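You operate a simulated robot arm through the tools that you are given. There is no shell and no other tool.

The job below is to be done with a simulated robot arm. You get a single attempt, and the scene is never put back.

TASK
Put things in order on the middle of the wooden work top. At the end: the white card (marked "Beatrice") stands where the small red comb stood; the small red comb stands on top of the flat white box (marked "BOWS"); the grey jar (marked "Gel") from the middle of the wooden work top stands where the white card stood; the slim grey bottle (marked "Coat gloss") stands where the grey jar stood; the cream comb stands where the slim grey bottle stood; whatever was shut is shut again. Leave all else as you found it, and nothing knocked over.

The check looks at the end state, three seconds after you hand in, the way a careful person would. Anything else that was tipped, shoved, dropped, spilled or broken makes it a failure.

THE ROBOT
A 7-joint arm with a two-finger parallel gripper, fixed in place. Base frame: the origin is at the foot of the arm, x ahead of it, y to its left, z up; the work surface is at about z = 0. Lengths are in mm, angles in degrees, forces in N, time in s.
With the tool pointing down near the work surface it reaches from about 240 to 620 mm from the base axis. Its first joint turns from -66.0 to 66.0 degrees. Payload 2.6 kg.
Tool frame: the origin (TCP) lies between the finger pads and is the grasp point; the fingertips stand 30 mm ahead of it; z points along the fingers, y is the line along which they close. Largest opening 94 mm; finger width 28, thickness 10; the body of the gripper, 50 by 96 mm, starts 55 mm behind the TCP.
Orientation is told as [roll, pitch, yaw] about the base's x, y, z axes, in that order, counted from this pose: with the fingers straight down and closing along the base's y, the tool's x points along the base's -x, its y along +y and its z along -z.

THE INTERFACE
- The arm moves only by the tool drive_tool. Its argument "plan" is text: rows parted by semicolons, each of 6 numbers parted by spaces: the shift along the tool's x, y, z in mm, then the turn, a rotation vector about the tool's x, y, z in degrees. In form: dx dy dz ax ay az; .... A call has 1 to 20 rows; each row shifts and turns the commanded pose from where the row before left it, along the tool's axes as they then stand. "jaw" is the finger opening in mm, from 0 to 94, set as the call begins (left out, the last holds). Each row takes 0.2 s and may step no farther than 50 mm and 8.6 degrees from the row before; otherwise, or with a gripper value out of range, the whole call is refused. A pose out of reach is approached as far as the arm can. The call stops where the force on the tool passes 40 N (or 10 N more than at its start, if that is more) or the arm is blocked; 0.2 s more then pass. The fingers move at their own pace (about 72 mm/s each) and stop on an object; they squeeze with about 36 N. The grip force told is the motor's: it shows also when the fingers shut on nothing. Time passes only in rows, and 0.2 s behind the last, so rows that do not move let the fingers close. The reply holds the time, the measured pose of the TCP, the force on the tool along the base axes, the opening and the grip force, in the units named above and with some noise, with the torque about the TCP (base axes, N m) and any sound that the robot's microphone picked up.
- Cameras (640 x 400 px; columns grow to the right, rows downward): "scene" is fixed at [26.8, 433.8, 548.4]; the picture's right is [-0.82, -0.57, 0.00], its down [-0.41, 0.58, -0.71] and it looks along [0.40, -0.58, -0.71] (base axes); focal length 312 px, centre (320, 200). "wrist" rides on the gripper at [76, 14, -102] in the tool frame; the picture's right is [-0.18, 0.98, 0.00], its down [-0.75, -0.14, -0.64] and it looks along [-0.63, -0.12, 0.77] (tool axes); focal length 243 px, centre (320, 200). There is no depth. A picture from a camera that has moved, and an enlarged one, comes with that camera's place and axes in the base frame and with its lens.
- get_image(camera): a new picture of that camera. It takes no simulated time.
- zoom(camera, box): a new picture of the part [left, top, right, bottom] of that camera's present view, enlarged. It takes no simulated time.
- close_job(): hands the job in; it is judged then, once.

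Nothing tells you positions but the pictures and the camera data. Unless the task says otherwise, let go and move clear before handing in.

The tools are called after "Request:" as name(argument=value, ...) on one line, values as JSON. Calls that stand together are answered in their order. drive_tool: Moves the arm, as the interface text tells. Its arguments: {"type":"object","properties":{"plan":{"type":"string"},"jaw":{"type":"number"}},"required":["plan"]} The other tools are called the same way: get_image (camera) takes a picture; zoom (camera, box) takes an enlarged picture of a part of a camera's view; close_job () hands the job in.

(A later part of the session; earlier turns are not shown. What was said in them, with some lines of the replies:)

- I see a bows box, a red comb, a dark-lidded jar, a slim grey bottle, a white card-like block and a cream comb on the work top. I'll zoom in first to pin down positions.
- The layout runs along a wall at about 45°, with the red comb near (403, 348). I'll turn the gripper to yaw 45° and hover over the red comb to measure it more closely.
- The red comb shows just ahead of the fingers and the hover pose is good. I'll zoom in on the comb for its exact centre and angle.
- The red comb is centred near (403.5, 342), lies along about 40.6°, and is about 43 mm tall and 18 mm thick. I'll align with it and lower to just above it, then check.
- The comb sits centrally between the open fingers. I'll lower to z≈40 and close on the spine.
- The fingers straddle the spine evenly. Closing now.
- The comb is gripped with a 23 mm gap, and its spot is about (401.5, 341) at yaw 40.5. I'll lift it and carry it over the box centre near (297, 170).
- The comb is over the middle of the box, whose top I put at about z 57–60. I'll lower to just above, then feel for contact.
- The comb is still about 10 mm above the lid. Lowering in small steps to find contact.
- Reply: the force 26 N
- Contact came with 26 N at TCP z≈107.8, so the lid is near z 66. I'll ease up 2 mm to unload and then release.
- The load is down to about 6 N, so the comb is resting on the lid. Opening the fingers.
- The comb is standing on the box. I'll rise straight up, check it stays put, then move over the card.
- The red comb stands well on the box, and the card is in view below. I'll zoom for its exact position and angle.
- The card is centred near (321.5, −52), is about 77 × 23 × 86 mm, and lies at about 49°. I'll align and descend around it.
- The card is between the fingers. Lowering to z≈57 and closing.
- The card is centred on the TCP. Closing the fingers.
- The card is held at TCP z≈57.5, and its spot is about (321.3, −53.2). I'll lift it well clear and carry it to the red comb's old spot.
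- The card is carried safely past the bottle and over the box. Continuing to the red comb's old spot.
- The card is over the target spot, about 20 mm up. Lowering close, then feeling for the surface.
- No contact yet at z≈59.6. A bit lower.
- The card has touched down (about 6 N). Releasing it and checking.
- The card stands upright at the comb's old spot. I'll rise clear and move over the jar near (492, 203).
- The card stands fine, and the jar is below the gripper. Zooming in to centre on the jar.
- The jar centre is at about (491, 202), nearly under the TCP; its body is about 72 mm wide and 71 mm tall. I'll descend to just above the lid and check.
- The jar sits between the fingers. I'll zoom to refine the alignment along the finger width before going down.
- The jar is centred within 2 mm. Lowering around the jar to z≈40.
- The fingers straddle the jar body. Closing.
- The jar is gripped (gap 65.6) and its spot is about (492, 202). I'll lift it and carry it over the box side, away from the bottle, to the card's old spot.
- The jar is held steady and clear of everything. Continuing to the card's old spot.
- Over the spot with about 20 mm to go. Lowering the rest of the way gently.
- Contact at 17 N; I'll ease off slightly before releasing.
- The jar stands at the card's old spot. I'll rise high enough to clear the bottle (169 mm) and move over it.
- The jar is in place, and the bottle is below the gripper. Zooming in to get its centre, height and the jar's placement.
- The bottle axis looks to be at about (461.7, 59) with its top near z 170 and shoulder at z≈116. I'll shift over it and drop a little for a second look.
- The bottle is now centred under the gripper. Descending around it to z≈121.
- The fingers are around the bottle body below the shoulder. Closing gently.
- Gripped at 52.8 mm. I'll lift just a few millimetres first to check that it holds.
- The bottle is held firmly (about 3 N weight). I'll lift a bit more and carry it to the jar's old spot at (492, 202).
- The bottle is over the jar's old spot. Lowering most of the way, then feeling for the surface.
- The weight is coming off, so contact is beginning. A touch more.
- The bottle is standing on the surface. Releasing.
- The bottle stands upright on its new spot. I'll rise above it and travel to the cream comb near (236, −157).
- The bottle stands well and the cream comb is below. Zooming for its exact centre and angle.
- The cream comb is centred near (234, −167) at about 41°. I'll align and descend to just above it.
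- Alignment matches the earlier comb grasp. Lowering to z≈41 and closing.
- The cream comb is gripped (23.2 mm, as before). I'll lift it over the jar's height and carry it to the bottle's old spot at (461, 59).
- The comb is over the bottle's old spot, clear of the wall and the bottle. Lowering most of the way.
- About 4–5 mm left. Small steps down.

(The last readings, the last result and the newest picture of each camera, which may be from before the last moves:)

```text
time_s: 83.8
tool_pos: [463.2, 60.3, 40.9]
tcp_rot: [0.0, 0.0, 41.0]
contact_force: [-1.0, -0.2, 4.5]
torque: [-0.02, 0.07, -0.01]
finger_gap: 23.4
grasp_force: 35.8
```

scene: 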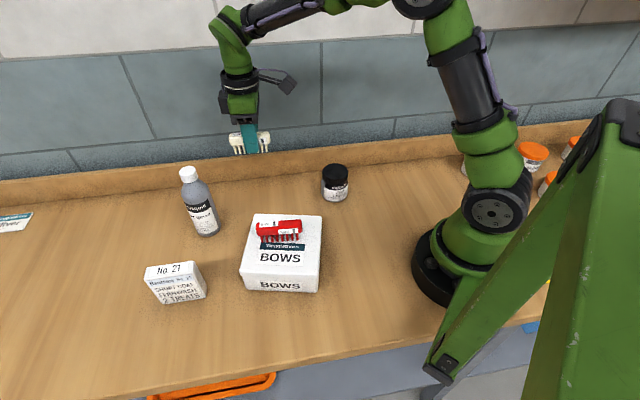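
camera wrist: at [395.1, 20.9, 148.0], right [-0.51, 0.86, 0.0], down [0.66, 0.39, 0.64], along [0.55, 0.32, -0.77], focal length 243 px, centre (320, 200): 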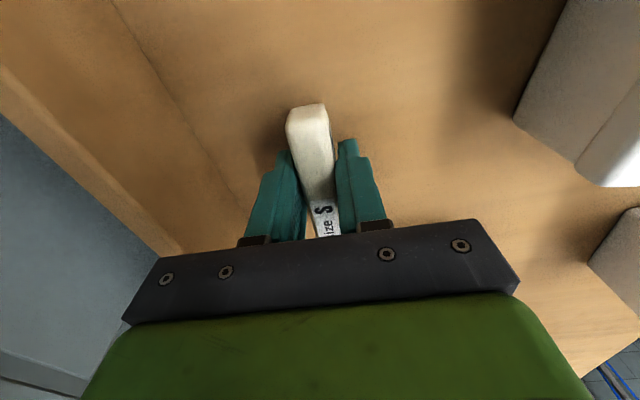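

The comb has touched down (4.5 N). Releasing it.

Request:
drive_tool(plan="0 0 0 0 0 0; 0 0 0 0 0 0; 0 0 0 0 0 0; 0 0 0 0 0 0", jaw=56)

Request:
get_image(camera="wrist")

Request:
zoom(camera="scene", box=[160, 100, 340, 220])

```text
time_s: 84.8
tool_pos: [462.6, 59.9, 41.4]
tcp_rot: [-0.1, 0.1, 41.0]
contact_force: [0.0, -0.2, -0.5]
torque: [0.01, 0.0, 0.01]
finger_gap: 55.8
grasp_force: 0.0
```

```text
taken
camera wrist: at [395.5, 20.5, 142.9], right [-0.51, 0.86, 0.0], down [0.66, 0.39, 0.64], along [0.55, 0.32, -0.77], focal length 243 px, centre (320, 200)
```

wrist: 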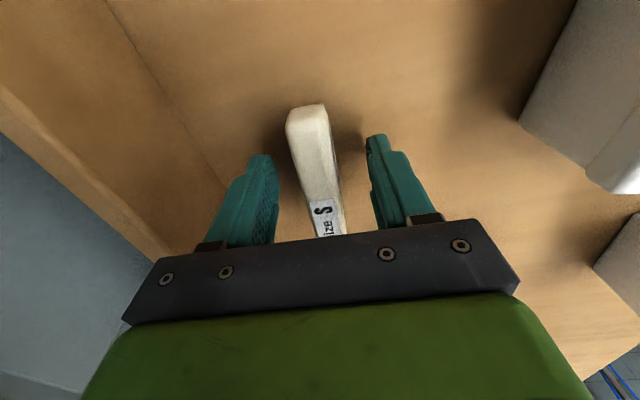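

```text
3.33 times, centred on (250, 160) of scene
camera zoom: at [26.8, 433.8, 548.4], right [-0.82, -0.57, 0.0], down [-0.41, 0.58, -0.71], along [0.4, -0.58, -0.71], focal length 1040 px, centre (553, 333)
```

zoom: 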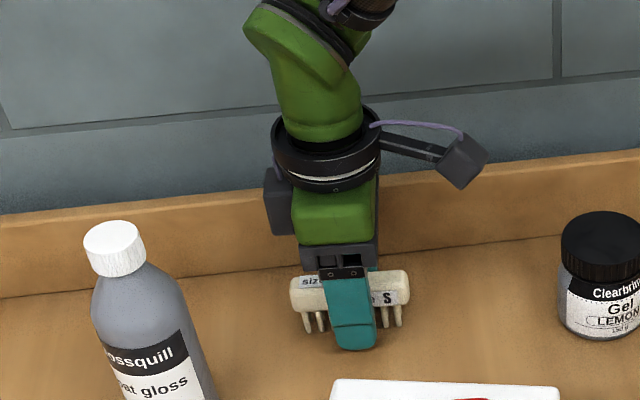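

The cream comb stands free between the open fingers. I'll rise straight up well clear and inspect everything.

Request:
drive_tool(plan="0 0 -4 0 0 0; 0 0 -12 0 0 0; 0 0 -25 0 0 0; 0 0 -35 0 0 0; 0 0 -40 0 0 0; 0 0 -40 0 0 0; 0 0 -40 0 0 0; 0 0 0 0 0 0; 0 0 0 0 0 0", jaw=56)

Request:
get_image(camera="wrist")

Request:
get_image(camera="scene")

Request:
zoom(camera="scene", box=[130, 130, 350, 310])

```text
time_s: 86.8
tool_pos: [463.2, 60.1, 236.8]
tcp_rot: [0.0, -0.1, 41.0]
contact_force: [-0.9, 1.0, -0.2]
torque: [-0.05, 0.01, -0.03]
finger_gap: 56.3
grasp_force: 0.0
```

```text
taken
camera wrist: at [396.1, 20.9, 339.1], right [-0.51, 0.86, 0.0], down [0.66, 0.39, 0.64], along [0.55, 0.33, -0.77], focal length 243 px, centre (320, 200)
```

wrist: 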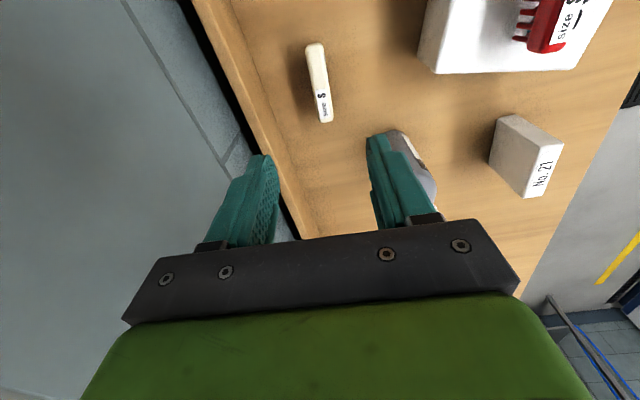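

```text
taken
```

scene: 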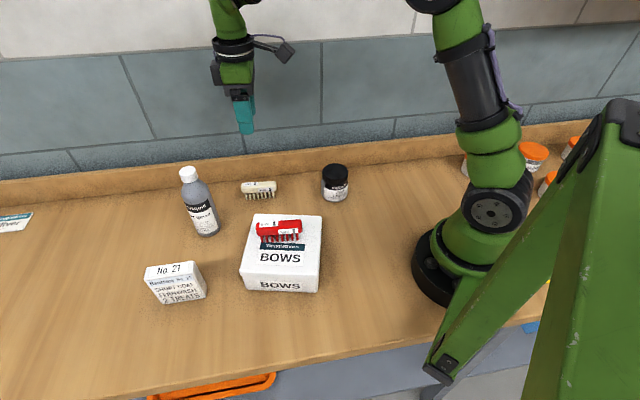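

```text
2.22 times, centred on (240, 220) of scene
camera zoom: at [26.8, 433.8, 548.4], right [-0.82, -0.57, 0.0], down [-0.41, 0.58, -0.71], along [0.4, -0.58, -0.71], focal length 694 px, centre (498, 156)
```

zoom: 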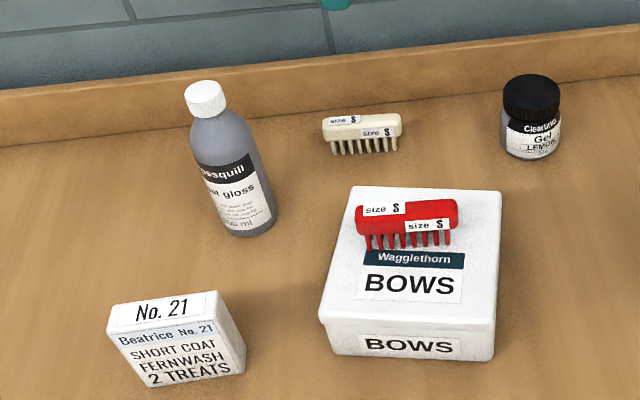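

Everything is where it should be: the card is at the red comb's old spot, the red comb on the BOWS box, the jar at the card's spot, the bottle at the jar's spot, and the cream comb at the bottle's spot. All of it is upright, the gripper is empty and clear, and the lids are still on, so I'm handing in.

Request:
close_job()

```text
The job is handed in.
```

I moved all five items to their new places and handed the job in. In the last pictures everything is upright and nothing else looks disturbed.

| Item | Where it stands now |
|---|---|
| White card ("Beatrice") | The small red comb's old spot |
| Small red comb | On top of the flat white box ("BOWS") |
| Grey jar ("Gel") | The white card's old spot |
| Slim grey bottle ("Coat gloss") | The grey jar's old spot |
| Cream comb | The slim grey bottle's old spot |

From the pictures, each item sits within a few millimetres of its target. The card is turned about 4° from how it first stood, roughly midway between its own angle and the comb's. I opened nothing, so the box, jar and bottle are still shut. The gripper is empty and raised clear above the cream comb.
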